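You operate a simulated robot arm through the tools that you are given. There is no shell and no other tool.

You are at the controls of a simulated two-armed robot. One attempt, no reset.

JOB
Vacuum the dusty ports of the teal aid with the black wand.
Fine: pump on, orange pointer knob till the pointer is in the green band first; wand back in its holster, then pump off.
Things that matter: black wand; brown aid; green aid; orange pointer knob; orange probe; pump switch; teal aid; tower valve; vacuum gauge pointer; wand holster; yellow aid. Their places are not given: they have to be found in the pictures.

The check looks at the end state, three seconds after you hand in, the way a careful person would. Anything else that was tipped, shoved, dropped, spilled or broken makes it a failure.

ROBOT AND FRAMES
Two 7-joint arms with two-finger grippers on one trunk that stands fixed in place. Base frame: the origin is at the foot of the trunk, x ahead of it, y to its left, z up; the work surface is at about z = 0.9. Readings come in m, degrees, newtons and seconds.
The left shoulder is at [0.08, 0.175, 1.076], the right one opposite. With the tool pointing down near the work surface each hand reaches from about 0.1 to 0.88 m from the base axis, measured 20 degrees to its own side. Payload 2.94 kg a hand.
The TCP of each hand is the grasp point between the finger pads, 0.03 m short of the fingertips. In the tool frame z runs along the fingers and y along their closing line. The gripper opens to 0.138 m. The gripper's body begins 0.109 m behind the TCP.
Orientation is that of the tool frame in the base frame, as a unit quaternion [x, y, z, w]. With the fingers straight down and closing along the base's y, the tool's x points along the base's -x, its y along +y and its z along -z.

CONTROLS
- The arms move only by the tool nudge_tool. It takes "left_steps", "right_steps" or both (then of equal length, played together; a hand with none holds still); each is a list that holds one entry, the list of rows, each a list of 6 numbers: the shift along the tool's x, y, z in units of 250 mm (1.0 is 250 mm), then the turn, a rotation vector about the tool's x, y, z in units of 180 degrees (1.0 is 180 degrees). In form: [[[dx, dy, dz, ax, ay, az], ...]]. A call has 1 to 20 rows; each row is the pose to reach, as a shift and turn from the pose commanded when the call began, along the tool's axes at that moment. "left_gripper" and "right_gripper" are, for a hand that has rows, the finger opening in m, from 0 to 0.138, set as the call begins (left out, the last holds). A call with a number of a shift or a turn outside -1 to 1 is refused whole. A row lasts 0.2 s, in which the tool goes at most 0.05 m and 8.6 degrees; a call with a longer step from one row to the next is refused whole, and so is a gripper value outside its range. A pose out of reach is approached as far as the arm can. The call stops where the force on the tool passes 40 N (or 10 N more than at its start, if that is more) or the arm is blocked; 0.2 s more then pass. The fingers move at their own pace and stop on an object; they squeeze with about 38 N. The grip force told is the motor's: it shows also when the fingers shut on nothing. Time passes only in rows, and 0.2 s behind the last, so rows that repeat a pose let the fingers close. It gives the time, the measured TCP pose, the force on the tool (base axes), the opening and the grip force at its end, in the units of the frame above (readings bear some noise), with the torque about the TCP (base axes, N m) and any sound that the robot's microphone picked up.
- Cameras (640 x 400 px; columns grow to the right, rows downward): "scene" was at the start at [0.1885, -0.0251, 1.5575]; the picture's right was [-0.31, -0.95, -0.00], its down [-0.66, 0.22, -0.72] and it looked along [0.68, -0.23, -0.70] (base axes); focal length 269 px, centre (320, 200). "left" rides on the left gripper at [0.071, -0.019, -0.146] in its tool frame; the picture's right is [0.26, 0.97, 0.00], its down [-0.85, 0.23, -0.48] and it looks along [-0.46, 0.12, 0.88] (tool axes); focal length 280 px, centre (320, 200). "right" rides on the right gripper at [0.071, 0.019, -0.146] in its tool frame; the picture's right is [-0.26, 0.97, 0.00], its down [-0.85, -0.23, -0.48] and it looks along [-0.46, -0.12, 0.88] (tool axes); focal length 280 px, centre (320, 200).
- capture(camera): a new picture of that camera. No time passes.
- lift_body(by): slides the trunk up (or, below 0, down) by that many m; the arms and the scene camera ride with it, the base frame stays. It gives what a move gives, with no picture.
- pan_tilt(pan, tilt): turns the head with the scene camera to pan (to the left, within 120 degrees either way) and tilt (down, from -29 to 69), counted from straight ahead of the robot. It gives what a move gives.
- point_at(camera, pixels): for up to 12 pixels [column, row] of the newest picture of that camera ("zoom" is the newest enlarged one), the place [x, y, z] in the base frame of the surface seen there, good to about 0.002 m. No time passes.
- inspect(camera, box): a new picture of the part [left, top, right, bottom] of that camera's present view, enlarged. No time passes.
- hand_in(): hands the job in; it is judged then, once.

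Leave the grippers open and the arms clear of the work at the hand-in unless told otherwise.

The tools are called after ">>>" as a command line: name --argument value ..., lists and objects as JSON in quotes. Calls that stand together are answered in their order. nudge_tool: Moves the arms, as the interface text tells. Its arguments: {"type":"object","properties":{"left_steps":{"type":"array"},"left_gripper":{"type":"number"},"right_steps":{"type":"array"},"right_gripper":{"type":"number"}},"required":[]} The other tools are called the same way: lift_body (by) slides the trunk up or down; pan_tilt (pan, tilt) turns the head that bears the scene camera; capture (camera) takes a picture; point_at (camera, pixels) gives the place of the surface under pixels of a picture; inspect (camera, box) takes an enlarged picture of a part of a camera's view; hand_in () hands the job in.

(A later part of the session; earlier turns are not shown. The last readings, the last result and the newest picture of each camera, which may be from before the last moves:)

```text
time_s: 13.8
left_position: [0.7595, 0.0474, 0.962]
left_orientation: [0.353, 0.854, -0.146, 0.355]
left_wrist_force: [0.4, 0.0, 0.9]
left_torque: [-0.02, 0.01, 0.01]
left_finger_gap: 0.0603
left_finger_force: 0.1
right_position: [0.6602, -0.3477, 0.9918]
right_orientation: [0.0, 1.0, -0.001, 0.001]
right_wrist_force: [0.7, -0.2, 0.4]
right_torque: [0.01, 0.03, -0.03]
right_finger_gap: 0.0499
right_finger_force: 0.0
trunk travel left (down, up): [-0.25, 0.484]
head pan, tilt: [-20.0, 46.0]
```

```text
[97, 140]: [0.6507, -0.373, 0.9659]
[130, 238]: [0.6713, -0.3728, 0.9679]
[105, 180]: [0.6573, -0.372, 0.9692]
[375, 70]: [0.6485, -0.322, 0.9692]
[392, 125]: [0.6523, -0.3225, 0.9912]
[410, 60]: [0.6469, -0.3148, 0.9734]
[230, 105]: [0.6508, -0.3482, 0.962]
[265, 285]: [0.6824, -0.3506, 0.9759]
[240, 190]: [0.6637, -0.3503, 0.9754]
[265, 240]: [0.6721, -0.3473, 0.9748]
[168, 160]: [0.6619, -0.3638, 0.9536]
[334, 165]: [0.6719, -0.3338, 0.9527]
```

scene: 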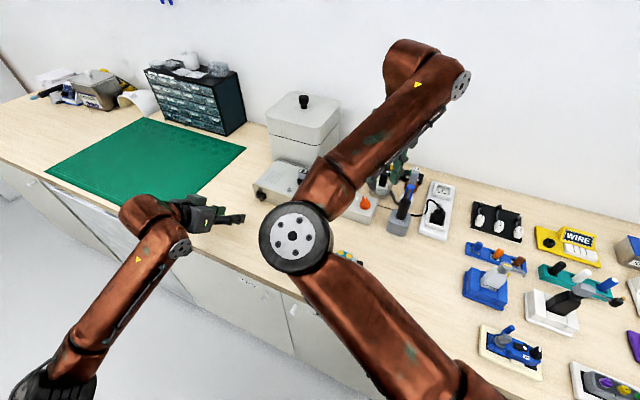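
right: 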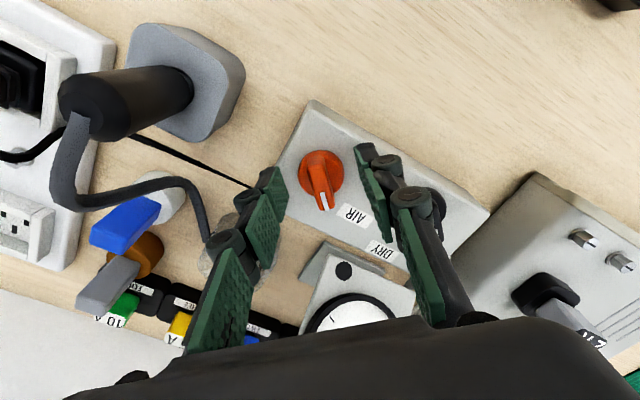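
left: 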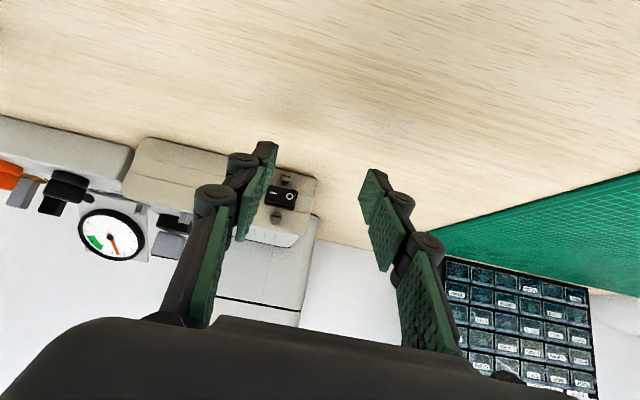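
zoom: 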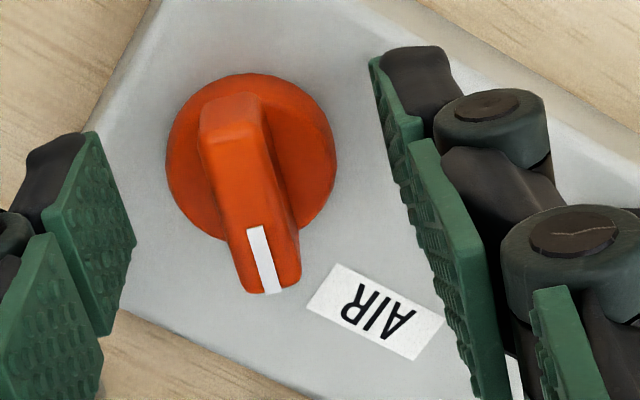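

Finger centre is at (0.6605, -0.3475); the ridge centre is at (0.6655, -0.349), angled about −4°. I'll shift 5 mm forward, yaw 4°, and then close on the ridge.

>>> nudge_tool --right_steps '[[[-0.02, -0.006, 0.006, 0, 0, 0.022], [-0.02, -0.006, 0.006, 0, 0, 0.022]]]'

>>> nudge_tool --right_steps '[[[0, 0, 0, 0, 0, 0], [0, 0, 0, 0, 0, 0], [0, 0, 0, 0, 0, 0], [0, 0, 0, 0, 0, 0]]]' --right_gripper 0.0

>>> capture --camera "right"

>>> inspect --camera "right" --box '[260, 110, 420, 240]'

```text
time_s: 14.4
left_position: [0.7593, 0.0493, 0.9618]
left_orientation: [0.353, 0.853, -0.146, 0.355]
left_wrist_force: [-0.3, -0.4, 0.0]
left_torque: [-0.02, 0.03, -0.01]
left_finger_gap: 0.06
left_finger_force: 0.1
right_position: [0.6655, -0.3487, 0.9913]
right_orientation: [0.035, 0.999, 0.0, 0.001]
right_wrist_force: [0.1, 0.6, -0.2]
right_torque: [-0.01, -0.01, 0.0]
right_finger_gap: 0.0499
right_finger_force: 0.0
trunk travel left (down, up): [-0.25, 0.484]
head pan, tilt: [-20.0, 46.0]
```

```text
time_s: 15.4
left_position: [0.7606, 0.0489, 0.9619]
left_orientation: [0.353, 0.854, -0.146, 0.354]
left_wrist_force: [-0.1, -0.2, -0.9]
left_torque: [0.01, -0.01, 0.01]
left_finger_gap: 0.0602
left_finger_force: 0.0
right_position: [0.6666, -0.3491, 0.9925]
right_orientation: [0.035, 0.999, -0.001, 0.001]
right_wrist_force: [0.0, 2.0, -1.5]
right_torque: [0.08, -0.07, -0.01]
right_finger_gap: 0.0117
right_finger_force: 38.7
trunk travel left (down, up): [-0.25, 0.484]
head pan, tilt: [-20.0, 46.0]
```

```text
taken
```

right: 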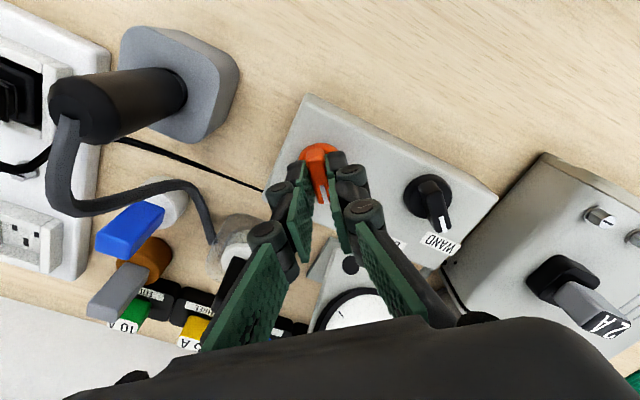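

```text
3.08 times, centred on (340, 175) of right
```

zoom: 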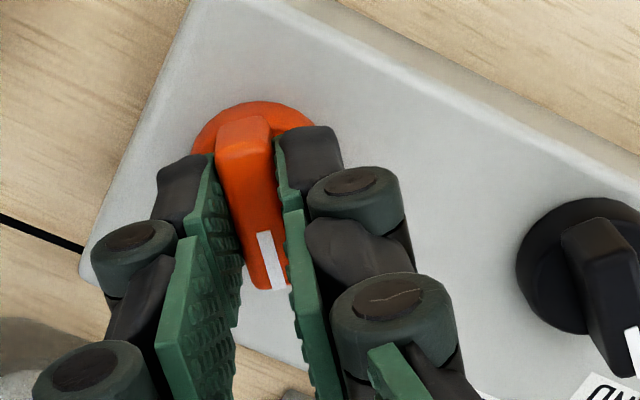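

Ridge gripped (gap 11.7 mm, 38 N). I'll turn it clockwise (seen from above) by about 12° and read the gauge with the left camera.

>>> nudge_tool --right_steps '[[[0, 0, 0, 0, 0, 0.022], [0, 0, 0, 0, 0, 0.044], [0, 0, 0, 0, 0, 0.067], [0, 0, 0, 0, 0, 0.067]]]'

>>> inspect --camera "left" --box '[50, 180, 170, 280]'

>>> inspect --camera "right" --box '[260, 110, 420, 240]'

```text
time_s: 16.4
left_position: [0.7602, 0.051, 0.9615]
left_orientation: [0.353, 0.853, -0.146, 0.355]
left_wrist_force: [0.6, 0.0, 0.0]
left_torque: [-0.02, -0.04, 0.02]
left_finger_gap: 0.0601
left_finger_force: 0.1
right_position: [0.6667, -0.3481, 0.992]
right_orientation: [0.14, 0.99, -0.001, 0.001]
right_wrist_force: [-3.0, 2.6, 3.8]
right_torque: [0.38, 1.24, -0.01]
right_finger_gap: 0.0115
right_finger_force: 37.8
trunk travel left (down, up): [-0.25, 0.484]
head pan, tilt: [-20.0, 46.0]
```

```text
4.00 times, centred on (110, 230) of left
```

zoom: 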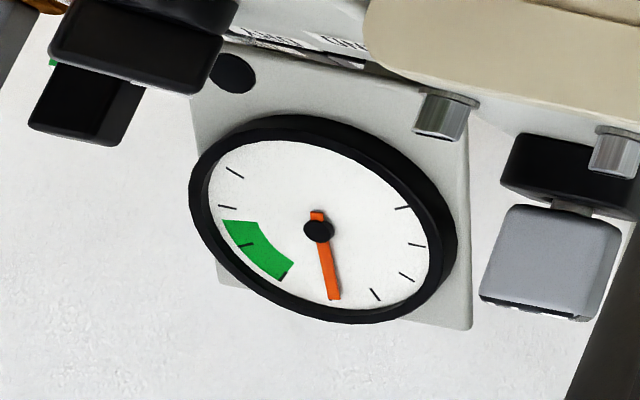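

```text
3.08 times, centred on (340, 175) of right
```

zoom: 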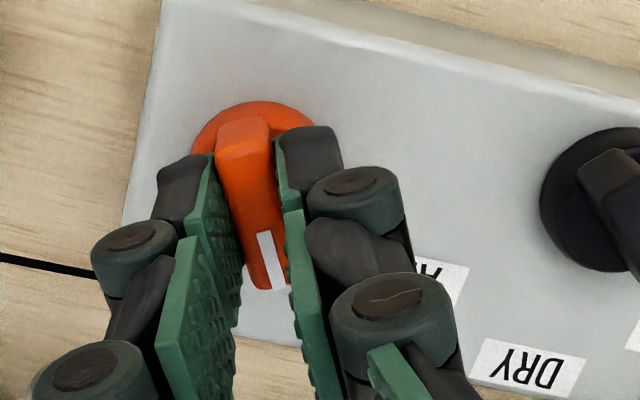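

The pointer moved half a tick toward green for 12°. I'll keep turning clockwise another 20° and read again.

>>> nudge_tool --right_steps '[[[0, 0, 0, 0, 0, 0.028], [0, 0, 0, 0, 0, 0.056], [0, 0, 0, 0, 0, 0.083], [0, 0, 0, 0, 0, 0.111], [0, 0, 0, 0, 0, 0.111]]]'

>>> inspect --camera "left" --box '[50, 180, 170, 280]'

>>> inspect --camera "right" --box '[260, 110, 420, 240]'

```text
time_s: 17.6
left_position: [0.7594, 0.0499, 0.9619]
left_orientation: [0.352, 0.854, -0.146, 0.354]
left_wrist_force: [-0.2, 0.1, 0.5]
left_torque: [0.01, -0.01, 0.01]
left_finger_gap: 0.0597
left_finger_force: 0.0
right_position: [0.6661, -0.3486, 0.9917]
right_orientation: [0.309, 0.951, 0.001, 0.001]
right_wrist_force: [-1.4, 4.4, 10.7]
right_torque: [0.62, 0.62, -0.01]
right_finger_gap: 0.0115
right_finger_force: 38.7
trunk travel left (down, up): [-0.25, 0.484]
head pan, tilt: [-20.0, 46.0]
```

```text
4.00 times, centred on (110, 230) of left
```

zoom: 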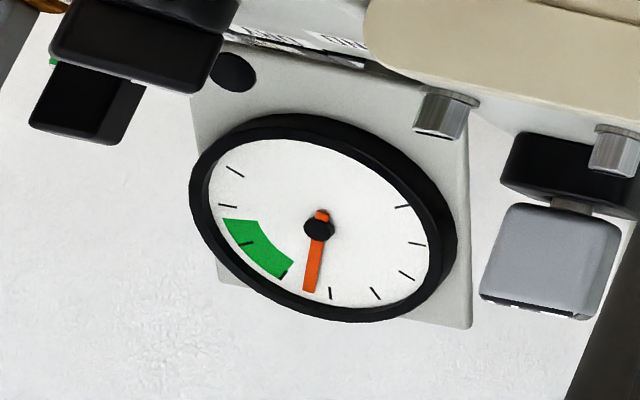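

```text
3.08 times, centred on (340, 175) of right
```

zoom: 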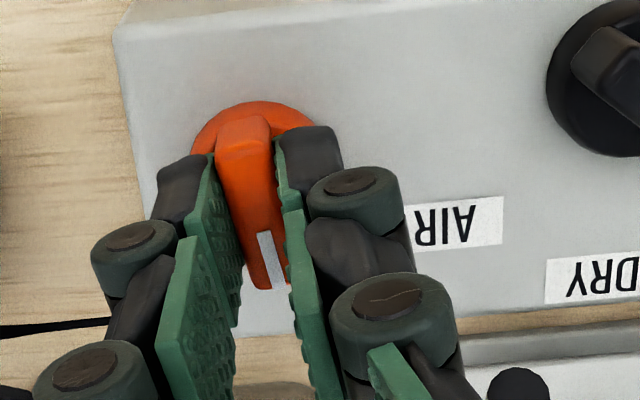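

The pointer is now between tick 5 and tick 6, about 1.3 ticks short of mid-band. Another 28° clockwise.

>>> nudge_tool --right_steps '[[[0, 0, 0, 0, 0, 0.031], [0, 0, 0, 0, 0, 0.062], [0, 0, 0, 0, 0, 0.093], [0, 0, 0, 0, 0, 0.124], [0, 0, 0, 0, 0, 0.155], [0, 0, 0, 0, 0, 0.155]]]'

>>> inspect --camera "left" --box '[50, 180, 170, 280]'

>>> inspect --camera "right" --box '[260, 110, 420, 240]'

```text
time_s: 19.0
left_position: [0.7585, 0.051, 0.9645]
left_orientation: [0.353, 0.853, -0.147, 0.355]
left_wrist_force: [0.4, -0.3, 0.0]
left_torque: [0.01, 0.01, 0.0]
left_finger_gap: 0.06
left_finger_force: 0.0
right_position: [0.6667, -0.3477, 0.9917]
right_orientation: [0.488, 0.873, 0.0, 0.003]
right_wrist_force: [0.4, 7.5, 9.5]
right_torque: [-0.75, -0.58, 0.02]
right_finger_gap: 0.0117
right_finger_force: 38.4
right hand out of reach, approached as far as the arm can: row 5, 6
trunk travel left (down, up): [-0.25, 0.484]
head pan, tilt: [-20.0, 46.0]
```

```text
4.00 times, centred on (110, 230) of left
```

zoom: 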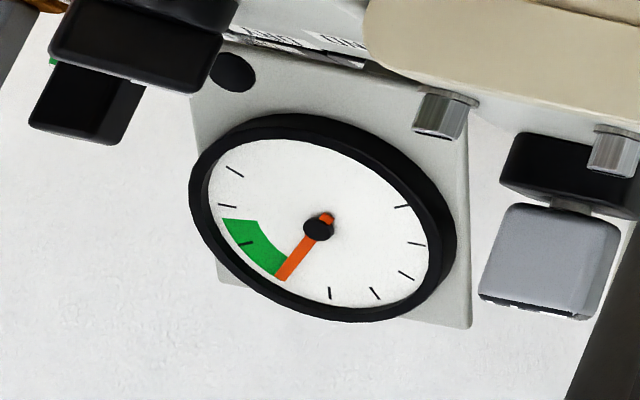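

```text
3.08 times, centred on (340, 175) of right
```

zoom: 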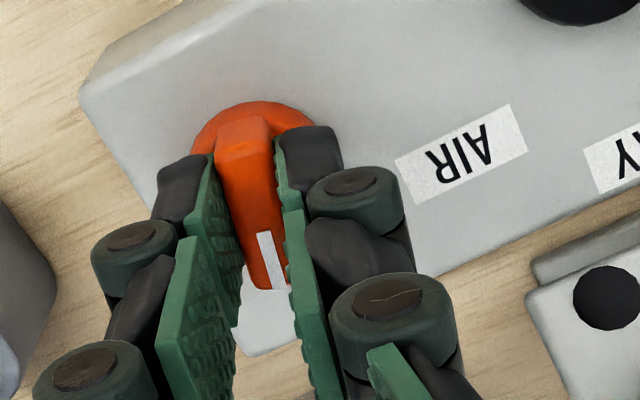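

The wrist has hit its turning limit; the pointer is just at the edge of the green band (tick 6). I'll let go, lift 3 cm, yaw back 40°, and then take the knob again by its round base to turn it a bit more.

>>> nudge_tool --right_steps '[[[0, 0, 0, 0, 0, 0], [0, 0, 0, 0, 0, 0], [0, 0, 0, 0, 0, 0], [0, 0, -0.06, 0, 0, 0], [0, 0, -0.12, 0, 0, -0.037], [0, 0, -0.12, 0, 0, -0.074], [0, 0, -0.12, 0, 0, -0.111], [0, 0, -0.12, 0, 0, -0.148], [0, 0, -0.12, 0, 0, -0.185], [0, 0, -0.12, 0, 0, -0.222]]]' --right_gripper 0.05

>>> inspect --camera "left" --box '[50, 180, 170, 280]'

>>> inspect --camera "right" --box '[260, 110, 420, 240]'

>>> point_at --camera "zoom" --pixels '[[150, 200], [340, 200], [240, 160]]'

```text
time_s: 21.2
left_position: [0.7602, 0.0488, 0.9617]
left_orientation: [0.353, 0.854, -0.146, 0.354]
left_wrist_force: [0.2, 0.5, 0.2]
left_torque: [0.0, 0.04, -0.01]
left_finger_gap: 0.0599
left_finger_force: 0.2
right_position: [0.6674, -0.3497, 1.0203]
right_orientation: [0.159, 0.987, 0.0, 0.001]
right_wrist_force: [0.4, 0.1, -0.3]
right_torque: [0.0, 0.0, 0.01]
right_finger_gap: 0.0501
right_finger_force: 0.0
trunk travel left (down, up): [-0.25, 0.484]
head pan, tilt: [-20.0, 46.0]
```

```text
4.00 times, centred on (110, 230) of left
```

zoom: 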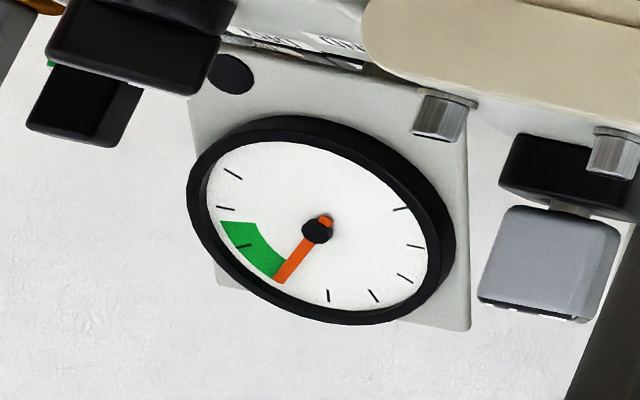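

```text
3.08 times, centred on (340, 175) of right
```

zoom: 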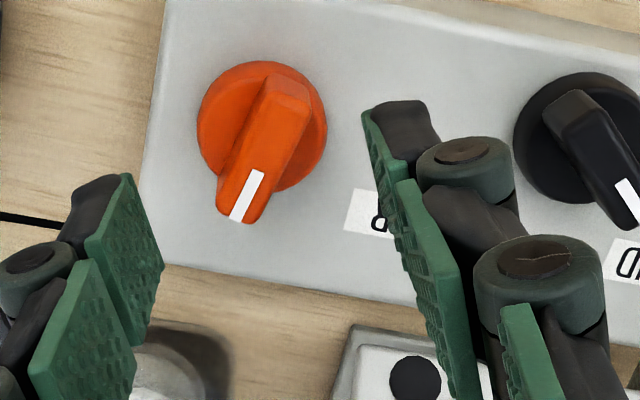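

```text
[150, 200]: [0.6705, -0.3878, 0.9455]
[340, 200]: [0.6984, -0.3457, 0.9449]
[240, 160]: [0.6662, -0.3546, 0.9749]
```

Pointer holds. I'll go down so the fingertips are beside the round base (tips at z ≈ 0.950) and close.

>>> nudge_tool --right_steps '[[[0.009, 0.004, 0.06, 0, 0, 0], [0.009, 0.004, 0.12, 0, 0, 0], [0.009, 0.004, 0.16, 0, 0, 0]]]'

>>> nudge_tool --right_steps '[[[0, 0, 0, 0, 0, 0], [0, 0, 0, 0, 0, 0], [0, 0, 0, 0, 0, 0]]]' --right_gripper 0.0

>>> inspect --camera "left" --box '[50, 180, 170, 280]'

>>> inspect --camera "right" --box '[260, 110, 420, 240]'

```text
time_s: 22.0
left_position: [0.7602, 0.0487, 0.9609]
left_orientation: [0.353, 0.854, -0.146, 0.354]
left_wrist_force: [-0.1, -0.7, -0.4]
left_torque: [-0.01, -0.02, 0.01]
left_finger_gap: 0.0599
left_finger_force: 0.0
right_position: [0.6667, -0.3493, 0.9813]
right_orientation: [0.159, 0.987, 0.001, 0.001]
right_wrist_force: [0.7, 0.6, -0.7]
right_torque: [0.01, 0.02, -0.01]
right_finger_gap: 0.0498
right_finger_force: 0.1
trunk travel left (down, up): [-0.25, 0.484]
head pan, tilt: [-20.0, 46.0]
```

```text
time_s: 22.8
left_position: [0.7597, 0.0489, 0.9618]
left_orientation: [0.353, 0.854, -0.146, 0.354]
left_wrist_force: [0.9, 0.5, -0.1]
left_torque: [-0.03, 0.0, -0.01]
left_finger_gap: 0.0601
left_finger_force: 0.2
right_position: [0.6668, -0.349, 0.9812]
right_orientation: [0.16, 0.987, -0.001, 0.001]
right_wrist_force: [-1.1, 1.8, -0.6]
right_torque: [-0.11, -0.19, 0.0]
right_finger_gap: 0.0325
right_finger_force: 44.2
trunk travel left (down, up): [-0.25, 0.484]
head pan, tilt: [-20.0, 46.0]
```

```text
4.00 times, centred on (110, 230) of left
```

zoom: 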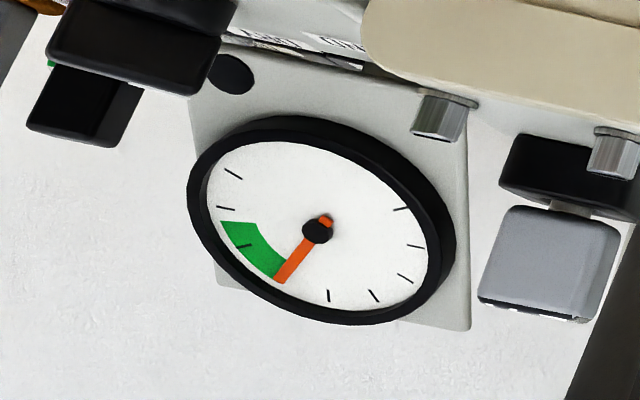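

```text
3.08 times, centred on (340, 175) of right
```

zoom: 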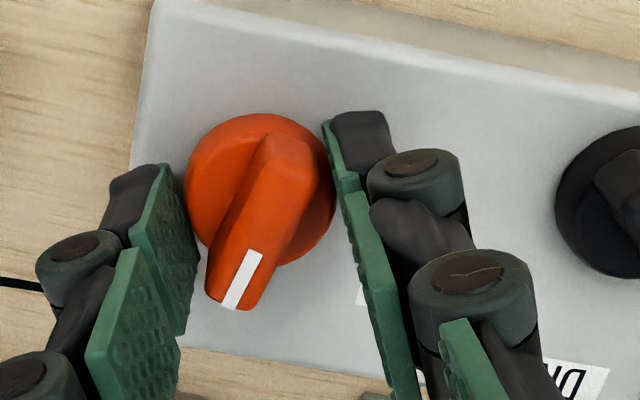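

Base gripped (gap 32.5 mm, 44 N). Turning clockwise 25°.

>>> nudge_tool --right_steps '[[[0, 0, 0, 0, 0, 0.028], [0, 0, 0, 0, 0, 0.056], [0, 0, 0, 0, 0, 0.083], [0, 0, 0, 0, 0, 0.111], [0, 0, 0, 0, 0, 0.139], [0, 0, 0, 0, 0, 0.139]]]'

>>> inspect --camera "left" --box '[50, 180, 170, 280]'

>>> inspect --camera "right" --box '[260, 110, 420, 240]'

```text
time_s: 24.2
left_position: [0.7604, 0.0492, 0.9624]
left_orientation: [0.353, 0.854, -0.146, 0.354]
left_wrist_force: [0.4, 0.6, -0.5]
left_torque: [-0.01, 0.03, 0.02]
left_finger_gap: 0.0597
left_finger_force: 0.0
right_position: [0.6662, -0.349, 0.9825]
right_orientation: [0.37, 0.929, -0.001, 0.003]
right_wrist_force: [14.3, -5.6, 13.7]
right_torque: [-0.32, -0.7, -0.03]
right_finger_gap: 0.0329
right_finger_force: 44.7
trunk travel left (down, up): [-0.25, 0.484]
head pan, tilt: [-20.0, 46.0]
```

```text
4.00 times, centred on (110, 230) of left
```

zoom: 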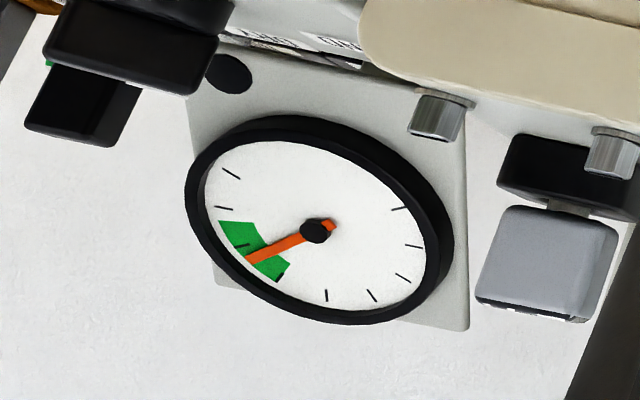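

```text
3.08 times, centred on (340, 175) of right
```

zoom: 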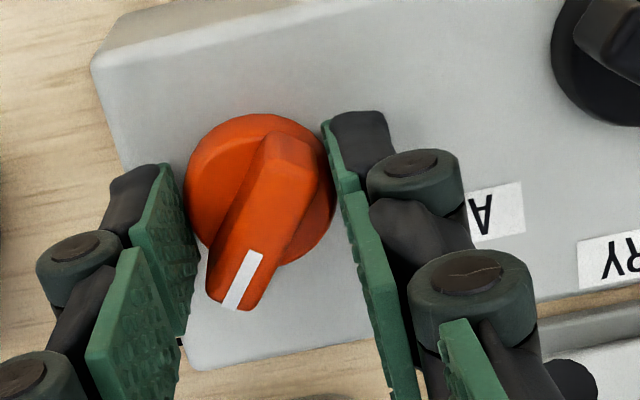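

The pointer is now in the middle of the green band. I'll open, rise straight up 13 cm, and yaw back.

>>> nudge_tool --right_steps '[[[0, 0, 0, 0, 0, 0], [0, 0, 0, 0, 0, 0], [0, 0, -0.03, 0, 0, 0], [0, 0, -0.12, 0, 0, 0], [0, 0, -0.28, 0, 0, -0.04], [0, 0, -0.44, 0, 0, -0.08], [0, 0, -0.56, 0, 0, -0.12], [0, 0, -0.56, 0, 0, -0.16], [0, 0, -0.56, 0, 0, -0.2], [0, 0, -0.56, 0, 0, -0.241]]]' --right_gripper 0.06

>>> inspect --camera "left" --box '[50, 180, 170, 280]'

>>> capture --camera "right"

>>> capture --camera "scene"

```text
time_s: 26.4
left_position: [0.7599, 0.0494, 0.9613]
left_orientation: [0.354, 0.853, -0.147, 0.354]
left_wrist_force: [-0.6, -0.1, -0.1]
left_torque: [-0.02, -0.01, -0.02]
left_finger_gap: 0.06
left_finger_force: 0.0
right_position: [0.6639, -0.3487, 1.1203]
right_orientation: [-0.002, 1.0, 0.0, 0.001]
right_wrist_force: [0.3, -0.1, 0.0]
right_torque: [-0.03, 0.02, -0.02]
right_finger_gap: 0.06
right_finger_force: 0.0
trunk travel left (down, up): [-0.25, 0.484]
head pan, tilt: [-20.0, 46.0]
```

```text
4.00 times, centred on (110, 230) of left
```

zoom: 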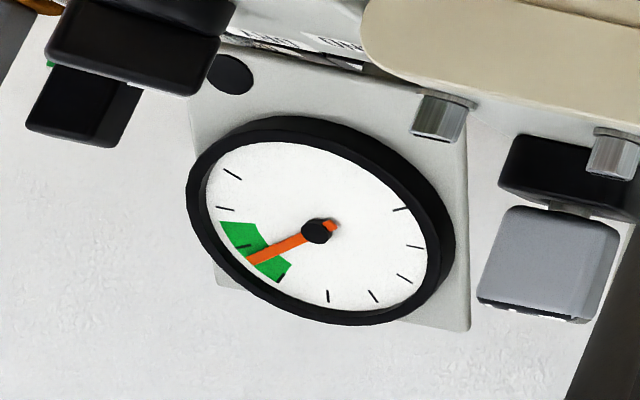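

```text
taken
```

right: 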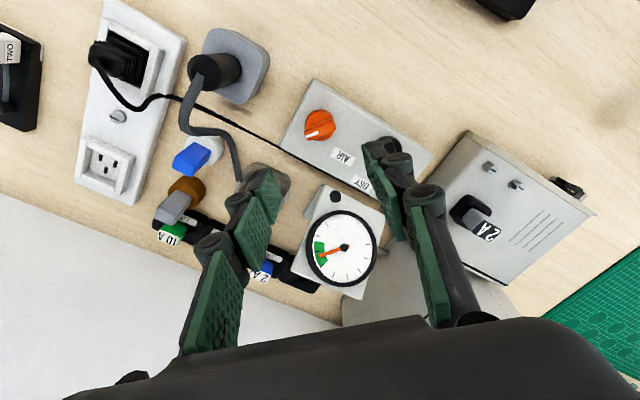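

```text
taken
```

scene: 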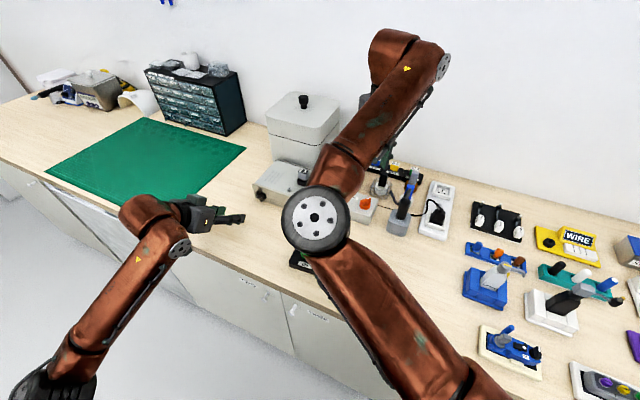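

Now to the wand. I'll draw the right hand back to (0.50, -0.43, 1.15), from where its camera looks straight at the holster.

>>> nudge_tool --right_steps '[[[0.13, -0.064, -0.06, 0, 0, 0], [0.26, -0.128, -0.12, 0, 0, 0], [0.39, -0.192, -0.12, 0, 0, 0], [0.525, -0.256, -0.12, 0, 0, 0], [0.656, -0.32, -0.12, 0, 0, 0]]]'

>>> capture --camera "right"

>>> inspect --camera "right" --box '[240, 80, 420, 210]'

```text
time_s: 27.6
left_position: [0.7595, 0.0479, 0.9627]
left_orientation: [0.353, 0.853, -0.146, 0.355]
left_wrist_force: [0.4, 0.3, -0.2]
left_torque: [0.02, -0.02, 0.04]
left_finger_gap: 0.0602
left_finger_force: 0.1
right_position: [0.4977, -0.4264, 1.1527]
right_orientation: [-0.001, 1.0, -0.001, 0.001]
right_wrist_force: [0.0, 0.0, 0.3]
right_torque: [0.02, -0.02, -0.02]
right_finger_gap: 0.0603
right_finger_force: 0.1
trunk travel left (down, up): [-0.25, 0.484]
head pan, tilt: [-20.0, 46.0]
```

```text
taken
```

right: 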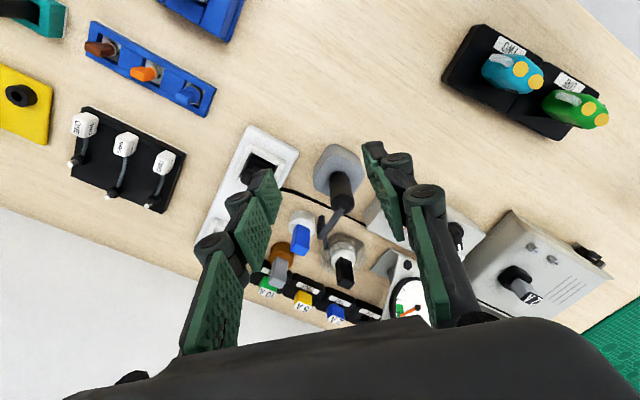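

```text
3.08 times, centred on (330, 145) of right
```

zoom: 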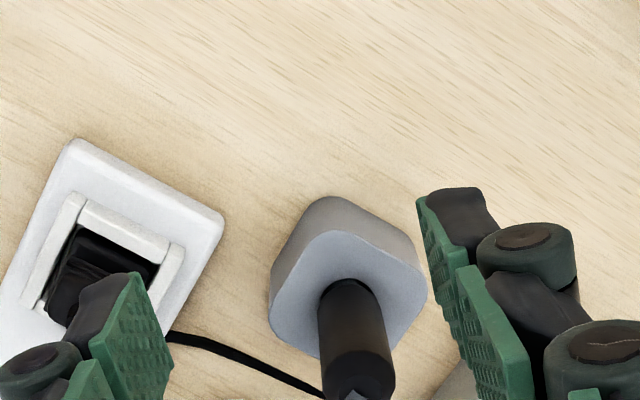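

>>> inspect --camera "right" --box '[290, 135, 390, 275]'

>>> point_at --camera "zoom" --pixels '[[235, 130], [250, 170], [245, 215], [225, 200], [275, 200], [235, 80], [190, 100], [300, 110], [245, 145]]'

```text
2.86 times, centred on (340, 205) of right
```

zoom: 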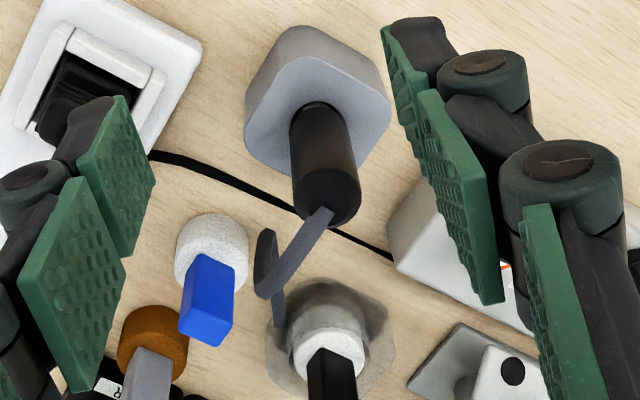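

```text
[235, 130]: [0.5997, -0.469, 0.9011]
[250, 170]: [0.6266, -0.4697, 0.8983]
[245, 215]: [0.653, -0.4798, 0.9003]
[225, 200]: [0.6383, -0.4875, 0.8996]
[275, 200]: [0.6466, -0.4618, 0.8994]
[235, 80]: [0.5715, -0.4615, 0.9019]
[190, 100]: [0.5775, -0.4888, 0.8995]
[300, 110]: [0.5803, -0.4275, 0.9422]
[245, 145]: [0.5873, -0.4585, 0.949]
```

>>> point_at --camera "zoom" --pixels '[[322, 110], [292, 130], [350, 125], [322, 150], [297, 185], [358, 180], [328, 185], [325, 215], [305, 65], [285, 75], [250, 145], [385, 110]]'

>>> point_at --camera "zoom" --pixels '[[310, 235], [270, 285], [268, 235], [280, 310], [212, 305], [205, 255], [325, 130], [340, 150], [302, 160], [300, 90], [370, 90], [300, 40]]'

```text
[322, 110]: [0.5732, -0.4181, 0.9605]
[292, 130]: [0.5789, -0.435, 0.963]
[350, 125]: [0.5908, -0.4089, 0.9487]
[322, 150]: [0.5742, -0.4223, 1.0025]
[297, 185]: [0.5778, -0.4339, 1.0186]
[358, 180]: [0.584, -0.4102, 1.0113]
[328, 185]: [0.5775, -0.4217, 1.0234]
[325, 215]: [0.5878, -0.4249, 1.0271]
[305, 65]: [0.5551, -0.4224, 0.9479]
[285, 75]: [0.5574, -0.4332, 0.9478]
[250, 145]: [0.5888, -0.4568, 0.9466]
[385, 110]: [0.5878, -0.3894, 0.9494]
```

```text
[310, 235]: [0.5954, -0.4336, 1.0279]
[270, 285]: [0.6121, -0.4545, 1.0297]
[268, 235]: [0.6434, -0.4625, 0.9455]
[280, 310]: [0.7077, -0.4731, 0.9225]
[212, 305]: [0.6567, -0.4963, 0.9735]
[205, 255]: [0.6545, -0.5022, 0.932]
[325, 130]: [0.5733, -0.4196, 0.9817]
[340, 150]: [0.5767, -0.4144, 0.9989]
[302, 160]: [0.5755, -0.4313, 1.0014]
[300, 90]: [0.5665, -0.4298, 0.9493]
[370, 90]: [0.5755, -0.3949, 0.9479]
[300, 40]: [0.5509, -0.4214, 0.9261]
```

The wand is a vertical cylinder about 25 mm across with its axis at about (0.585, -0.423), its grip spanning z 0.955–1.027; the hose leaves the top toward (+x, −y). I'll come above it with the hand yawed −30° so that the hose passes clear of both fingers.

>>> nudge_tool --right_steps '[[[-0.087, 0.003, 0.02, 0, 0, 0.042], [-0.174, 0.006, 0.04, 0, 0, 0.084], [-0.262, 0.01, 0.06, 0, 0, 0.126], [-0.349, 0.0136, 0.08, 0, 0, 0.167], [-0.349, 0.0136, 0.08, 0, 0, 0.167]]]' --right_gripper 0.07

>>> capture --camera "right"

>>> inspect --camera "right" --box '[240, 100, 400, 240]'

```text
time_s: 28.8
left_position: [0.7599, 0.0498, 0.9622]
left_orientation: [0.354, 0.853, -0.147, 0.354]
left_wrist_force: [-0.4, -0.5, -0.1]
left_torque: [0.02, 0.02, -0.01]
left_finger_gap: 0.0599
left_finger_force: 0.0
right_position: [0.5886, -0.4259, 1.1297]
right_orientation: [0.259, 0.966, 0.0, 0.0]
right_wrist_force: [-0.5, -0.7, -0.5]
right_torque: [0.0, -0.03, 0.03]
right_finger_gap: 0.0699
right_finger_force: 0.1
trunk travel left (down, up): [-0.25, 0.484]
head pan, tilt: [-20.0, 46.0]
```

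```text
taken
```

right: 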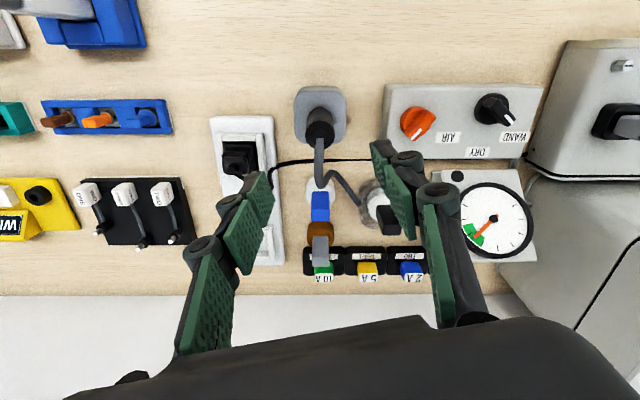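

```text
2.86 times, centred on (320, 170) of right
```

zoom: 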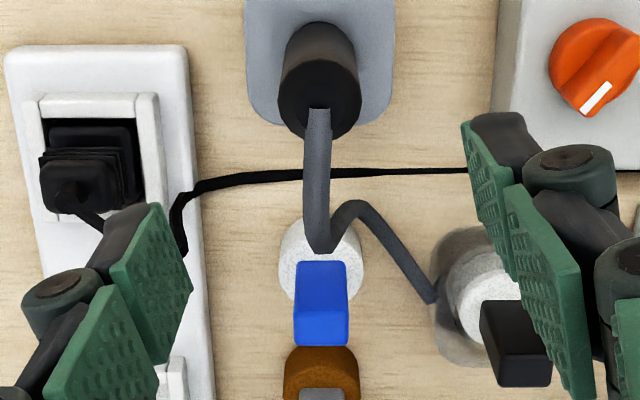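

>>> point_at --camera "zoom" --pixels '[[318, 90], [280, 95], [358, 95], [318, 62], [318, 130], [295, 60], [345, 60], [320, 30], [318, 118], [317, 200], [155, 215], [480, 150]]'

```text
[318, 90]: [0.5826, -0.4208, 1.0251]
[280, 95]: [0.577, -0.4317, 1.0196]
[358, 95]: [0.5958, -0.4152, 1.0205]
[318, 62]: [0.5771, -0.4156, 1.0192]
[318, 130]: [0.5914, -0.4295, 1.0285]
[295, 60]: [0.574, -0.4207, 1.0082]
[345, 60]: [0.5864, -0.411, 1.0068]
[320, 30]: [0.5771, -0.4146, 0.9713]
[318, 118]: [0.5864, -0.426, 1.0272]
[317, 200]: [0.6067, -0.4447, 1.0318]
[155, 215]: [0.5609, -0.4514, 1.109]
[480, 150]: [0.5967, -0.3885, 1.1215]
```

The wand's top centre is at (0.5864, -0.4235). I'll centre on it and go down to grip height z = 1.000 (fingertips at 0.970, above the holster's top at 0.949).

>>> nudge_tool --right_steps '[[[0.0124, 0.004, 0.06, 0, 0, 0], [0.0124, 0.004, 0.2, 0, 0, 0], [0.0124, 0.004, 0.34, 0, 0, 0], [0.0124, 0.004, 0.46, 0, 0, 0], [0.0124, 0.004, 0.52, 0, 0, 0], [0.0124, 0.004, 0.52, 0, 0, 0]]]'

>>> capture --camera "right"

>>> inspect --camera "right" --box '[240, 80, 420, 240]'

```text
time_s: 30.2
left_position: [0.7592, 0.0489, 0.9616]
left_orientation: [0.352, 0.854, -0.146, 0.355]
left_wrist_force: [-0.1, -0.3, -0.4]
left_torque: [0.03, 0.0, -0.02]
left_finger_gap: 0.0599
left_finger_force: 0.0
right_position: [0.5872, -0.4219, 1.0018]
right_orientation: [0.259, 0.966, 0.0, 0.001]
right_wrist_force: [-0.1, -0.4, -0.5]
right_torque: [-0.06, 0.0, -0.01]
right_finger_gap: 0.0698
right_finger_force: 0.1
trunk travel left (down, up): [-0.25, 0.484]
head pan, tilt: [-20.0, 46.0]
```

```text
taken
```

right: 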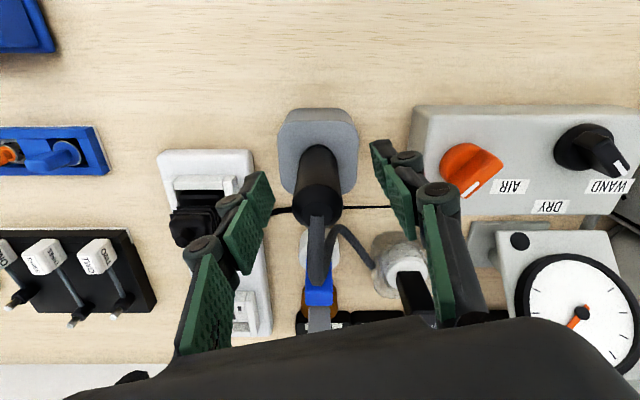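

```text
2.50 times, centred on (330, 160) of right
```

zoom: 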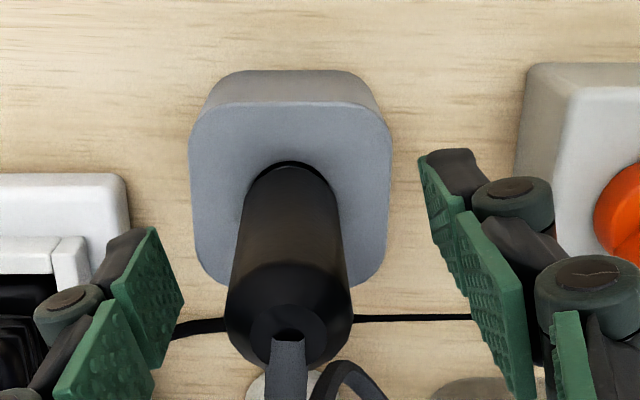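

The wand is centred between the pads. Closing.

>>> nudge_tool --right_steps '[[[0, 0, 0, 0, 0, 0], [0, 0, 0, 0, 0, 0], [0, 0, 0, 0, 0, 0], [0, 0, 0, 0, 0, 0], [0, 0, 0, 0, 0, 0]]]' --right_gripper 0.0

>>> inspect --camera "right" --box '[240, 80, 420, 240]'

```text
time_s: 31.4
left_position: [0.7597, 0.0481, 0.9613]
left_orientation: [0.354, 0.854, -0.147, 0.353]
left_wrist_force: [-0.3, 0.0, 0.7]
left_torque: [0.01, 0.03, -0.04]
left_finger_gap: 0.0602
left_finger_force: 0.0
right_position: [0.587, -0.4216, 1.0029]
right_orientation: [0.259, 0.966, 0.0, 0.0]
right_wrist_force: [0.1, -0.4, -0.8]
right_torque: [-0.02, 0.0, 0.02]
right_finger_gap: 0.0267
right_finger_force: 38.4
trunk travel left (down, up): [-0.25, 0.484]
head pan, tilt: [-20.0, 46.0]
```

```text
2.50 times, centred on (330, 160) of right
```

zoom: 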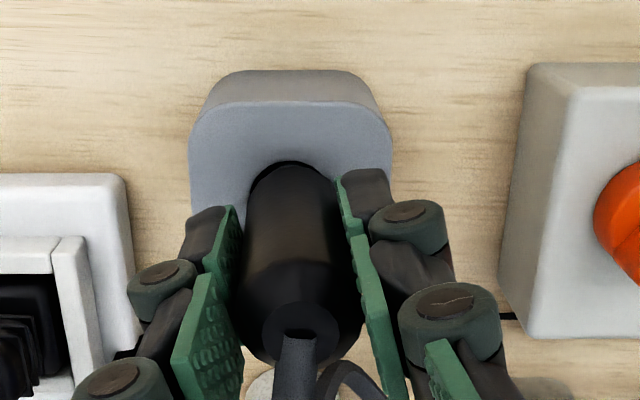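

The wand is held (gap 26.7 mm, 38 N). I'll lift it straight up 10 cm, slowly, minding the force.

>>> nudge_tool --right_steps '[[[0, 0, -0.04, 0, 0, 0], [0, 0, -0.1, 0, 0, 0], [0, 0, -0.18, 0, 0, 0], [0, 0, -0.26, 0, 0, 0], [0, 0, -0.34, 0, 0, 0], [0, 0, -0.42, 0, 0, 0]]]'

>>> capture --camera "right"

>>> capture --camera "scene"

>>> capture --camera "left"

```text
time_s: 32.8
left_position: [0.7596, 0.048, 0.9612]
left_orientation: [0.354, 0.853, -0.147, 0.354]
left_wrist_force: [-0.2, 0.0, 0.3]
left_torque: [-0.02, 0.0, -0.01]
left_finger_gap: 0.0599
left_finger_force: 0.2
right_position: [0.586, -0.422, 1.1043]
right_orientation: [0.26, 0.966, -0.001, 0.001]
right_wrist_force: [-0.2, -0.1, -0.4]
right_torque: [-0.02, -0.02, 0.0]
right_finger_gap: 0.0266
right_finger_force: 38.1
trunk travel left (down, up): [-0.25, 0.484]
head pan, tilt: [-20.0, 46.0]
```

```text
taken
```

right: 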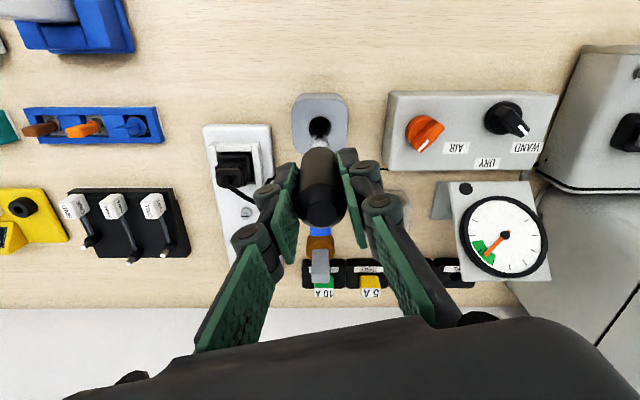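

```text
taken
```

scene: 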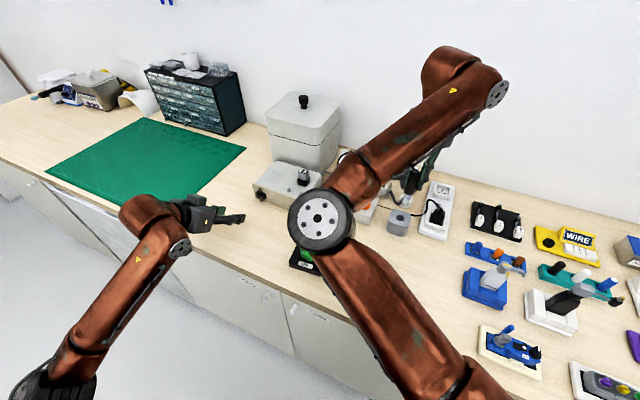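

```text
taken
```

left: 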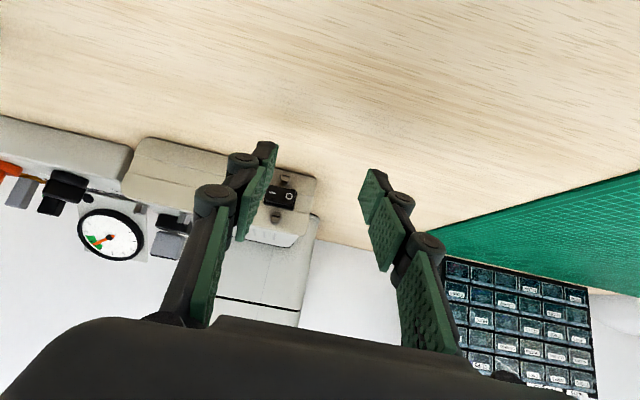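

The wand is out of the holster. I'll zoom on the nozzle from the right and scene cameras.

>>> inspect --camera "scene" --box '[330, 130, 450, 250]'

>>> inspect --camera "right" --box '[270, 80, 380, 240]'

>>> point_at --camera "zoom" --pixels '[[318, 105], [318, 130], [322, 150], [322, 180], [315, 205], [315, 120], [310, 140]]'

```text
3.33 times, centred on (390, 190) of scene
```

zoom: 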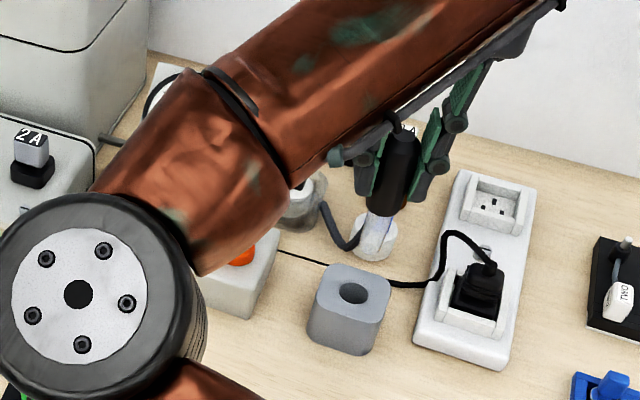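

```text
2.50 times, centred on (325, 160) of right
```

zoom: 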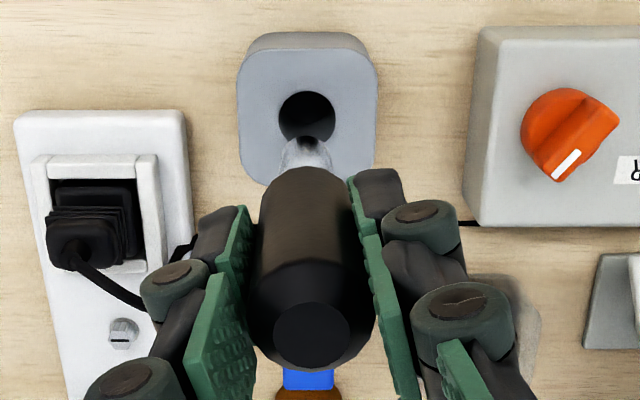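

```text
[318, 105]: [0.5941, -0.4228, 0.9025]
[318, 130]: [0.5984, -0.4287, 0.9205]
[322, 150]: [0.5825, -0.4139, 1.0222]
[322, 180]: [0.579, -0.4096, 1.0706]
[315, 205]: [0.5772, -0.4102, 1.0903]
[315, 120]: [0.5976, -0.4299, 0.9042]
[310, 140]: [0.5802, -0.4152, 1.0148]
```

>>> inspect --camera "scene" --box '[375, 155, 425, 235]'

>>> point_at --camera "zoom" --pixels '[[325, 250], [320, 270], [315, 290], [310, 310], [330, 230], [335, 210], [345, 130], [305, 320]]'

```text
5.00 times, centred on (400, 195) of scene
```

zoom: 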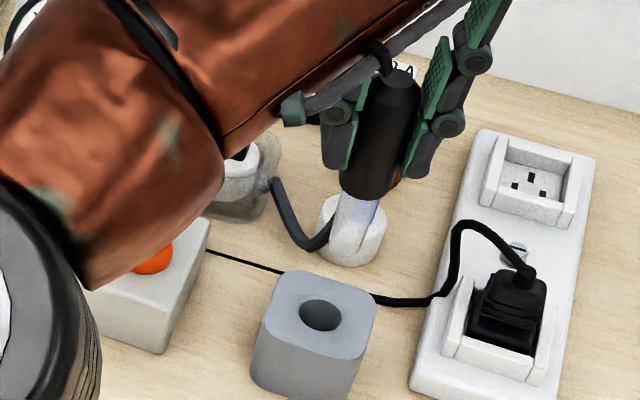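

```text
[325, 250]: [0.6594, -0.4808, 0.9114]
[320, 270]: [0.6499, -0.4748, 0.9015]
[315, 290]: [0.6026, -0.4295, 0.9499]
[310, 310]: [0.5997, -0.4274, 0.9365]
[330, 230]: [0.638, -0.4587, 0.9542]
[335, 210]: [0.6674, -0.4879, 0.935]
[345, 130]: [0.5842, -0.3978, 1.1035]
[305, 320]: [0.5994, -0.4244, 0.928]
```

>>> point_at --camera "zoom" --pixels '[[355, 205], [352, 220], [349, 235], [347, 245], [345, 255], [343, 262], [370, 205], [363, 235], [335, 245], [372, 180], [345, 180]]'

```text
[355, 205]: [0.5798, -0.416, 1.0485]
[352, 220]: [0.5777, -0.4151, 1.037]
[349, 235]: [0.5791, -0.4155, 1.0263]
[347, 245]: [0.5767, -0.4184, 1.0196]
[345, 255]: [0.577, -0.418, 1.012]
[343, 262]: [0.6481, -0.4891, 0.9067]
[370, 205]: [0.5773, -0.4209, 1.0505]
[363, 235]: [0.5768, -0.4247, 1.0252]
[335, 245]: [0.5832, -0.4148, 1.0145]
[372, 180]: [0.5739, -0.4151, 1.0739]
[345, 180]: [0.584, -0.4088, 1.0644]
```

The nozzle tip is at about z 1.008 with the TCP at 1.104, i.e. about 96 mm below the TCP. Before moving over to the teal aid, I'll check the arms' spacing in the scene picture.

>>> capture --camera "scene"

>>> point_at --camera "scene" --pixels '[[145, 215], [150, 250], [100, 320], [50, 370], [320, 220], [292, 225], [345, 290], [420, 370], [185, 215], [238, 218], [350, 180], [450, 80]]'

```text
taken
```

scene: 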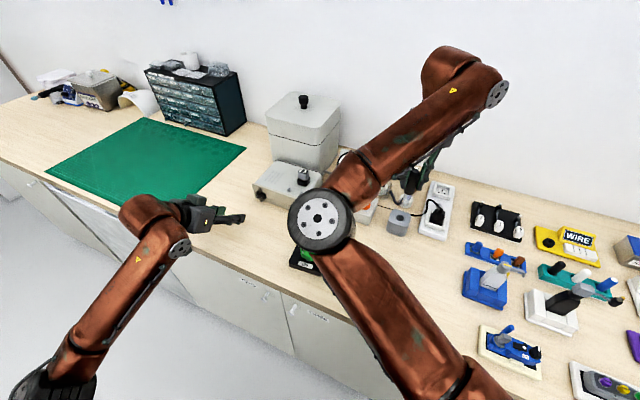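

```text
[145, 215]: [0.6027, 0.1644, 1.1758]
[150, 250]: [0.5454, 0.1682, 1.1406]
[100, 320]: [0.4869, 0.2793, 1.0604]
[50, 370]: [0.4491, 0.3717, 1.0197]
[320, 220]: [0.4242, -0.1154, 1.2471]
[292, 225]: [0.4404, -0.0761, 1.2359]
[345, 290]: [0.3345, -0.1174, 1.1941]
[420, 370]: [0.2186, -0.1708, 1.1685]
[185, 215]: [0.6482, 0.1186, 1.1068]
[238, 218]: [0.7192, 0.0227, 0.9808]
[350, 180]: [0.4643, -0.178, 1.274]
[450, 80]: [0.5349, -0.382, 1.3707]
```

The right elbow is at about (0.43, -0.09, 1.24) and the left forearm at about (0.57, 0.165, 1.15). For more room I'll first draw the left hand back and left.

>>> nudge_tool --left_steps '[[[0.06, 0.013, -0.116, 0, 0, 0], [0.12, 0.026, -0.232, 0, 0, 0], [0.18, 0.039, -0.349, 0, 0, 0], [0.24, 0.052, -0.465, 0, 0, 0], [0.298, 0.064, -0.581, 0, 0, 0]]]'

>>> nudge_tool --right_steps '[[[0, 0, -0.06, 0, 0, 0], [0.1, 0.09, -0.06, 0, 0, 0], [0.22, 0.198, -0.06, 0, 0, 0], [0.34, 0.307, -0.06, 0, 0, 0], [0.46, 0.415, -0.06, 0, 0, 0], [0.58, 0.523, -0.06, 0, 0, 0], [0.695, 0.627, -0.06, 0, 0, 0], [0.695, 0.627, -0.06, 0, 0, 0]]]'

>>> capture --camera "right"

>>> capture --camera "scene"

>>> capture --camera "left"

```text
time_s: 34.0
left_position: [0.6614, 0.1702, 1.011]
left_orientation: [0.353, 0.854, -0.147, 0.354]
left_wrist_force: [0.0, 0.1, 0.4]
left_torque: [-0.02, 0.01, 0.0]
left_finger_gap: 0.06
left_finger_force: 0.1
right_position: [0.586, -0.4222, 1.1044]
right_orientation: [0.259, 0.966, -0.001, 0.001]
right_wrist_force: [-0.2, 0.2, -0.6]
right_torque: [-0.01, 0.0, 0.0]
right_finger_gap: 0.0267
right_finger_force: 38.0
trunk travel left (down, up): [-0.25, 0.484]
head pan, tilt: [-20.0, 46.0]
```

```text
time_s: 35.8
left_position: [0.6647, 0.1704, 1.0095]
left_orientation: [0.353, 0.854, -0.147, 0.354]
left_wrist_force: [0.3, -0.4, 0.3]
left_torque: [0.0, 0.03, 0.01]
left_finger_gap: 0.06
left_finger_force: 0.0
right_position: [0.5163, -0.1954, 1.1177]
right_orientation: [0.26, 0.965, 0.0, 0.0]
right_wrist_force: [1.1, 0.7, -0.8]
right_torque: [0.0, 0.11, -0.01]
right_finger_gap: 0.0266
right_finger_force: 38.5
trunk travel left (down, up): [-0.25, 0.484]
head pan, tilt: [-20.0, 46.0]
```

```text
taken
```

right: 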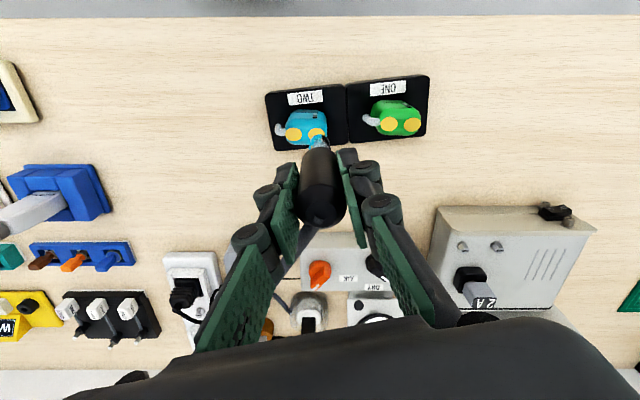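

```text
taken
```

scene: 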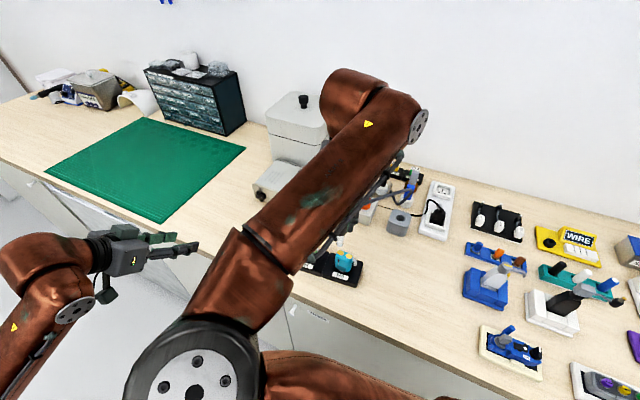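

```text
taken
```

left: 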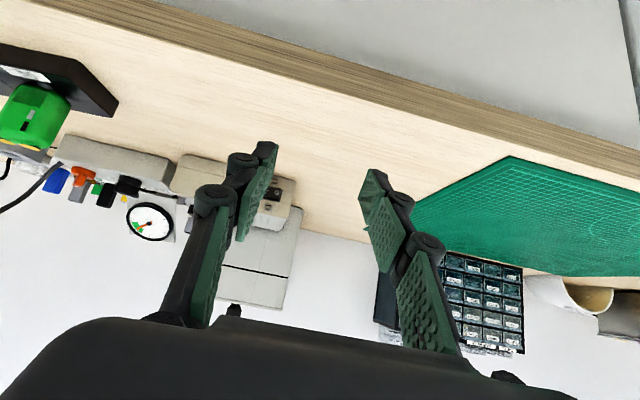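

Wand is above the teal aid; the gauge is still green. Now I'll zoom on the nozzle and the aid from both cameras.

>>> inspect --camera "scene" --box '[300, 210, 390, 290]'

>>> inspect --camera "right" --box '[255, 70, 445, 230]'

>>> point_at --camera "zoom" --pixels '[[128, 220], [195, 215], [207, 225], [225, 225], [205, 240], [175, 222], [430, 180], [490, 185], [112, 200], [145, 228]]'

```text
5.00 times, centred on (345, 250) of scene
```

zoom: 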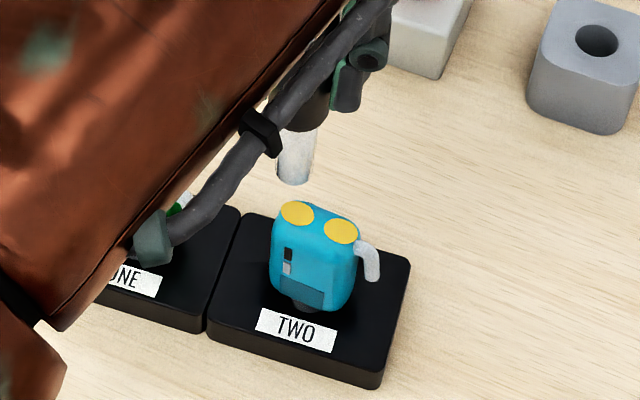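

```text
2.50 times, centred on (350, 150) of right
```

zoom: 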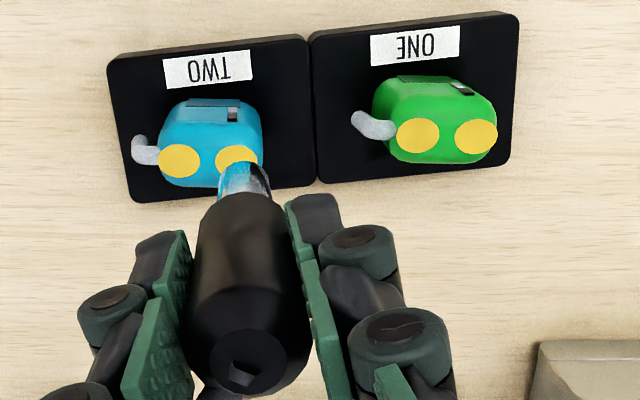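

```text
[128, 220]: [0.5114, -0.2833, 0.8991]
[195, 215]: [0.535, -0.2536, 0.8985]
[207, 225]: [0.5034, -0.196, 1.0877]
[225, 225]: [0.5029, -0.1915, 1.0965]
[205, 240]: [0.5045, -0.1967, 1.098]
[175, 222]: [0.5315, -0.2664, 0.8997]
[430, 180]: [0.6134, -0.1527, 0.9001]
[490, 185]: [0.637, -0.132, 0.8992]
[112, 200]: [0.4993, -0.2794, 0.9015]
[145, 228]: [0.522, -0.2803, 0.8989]
```

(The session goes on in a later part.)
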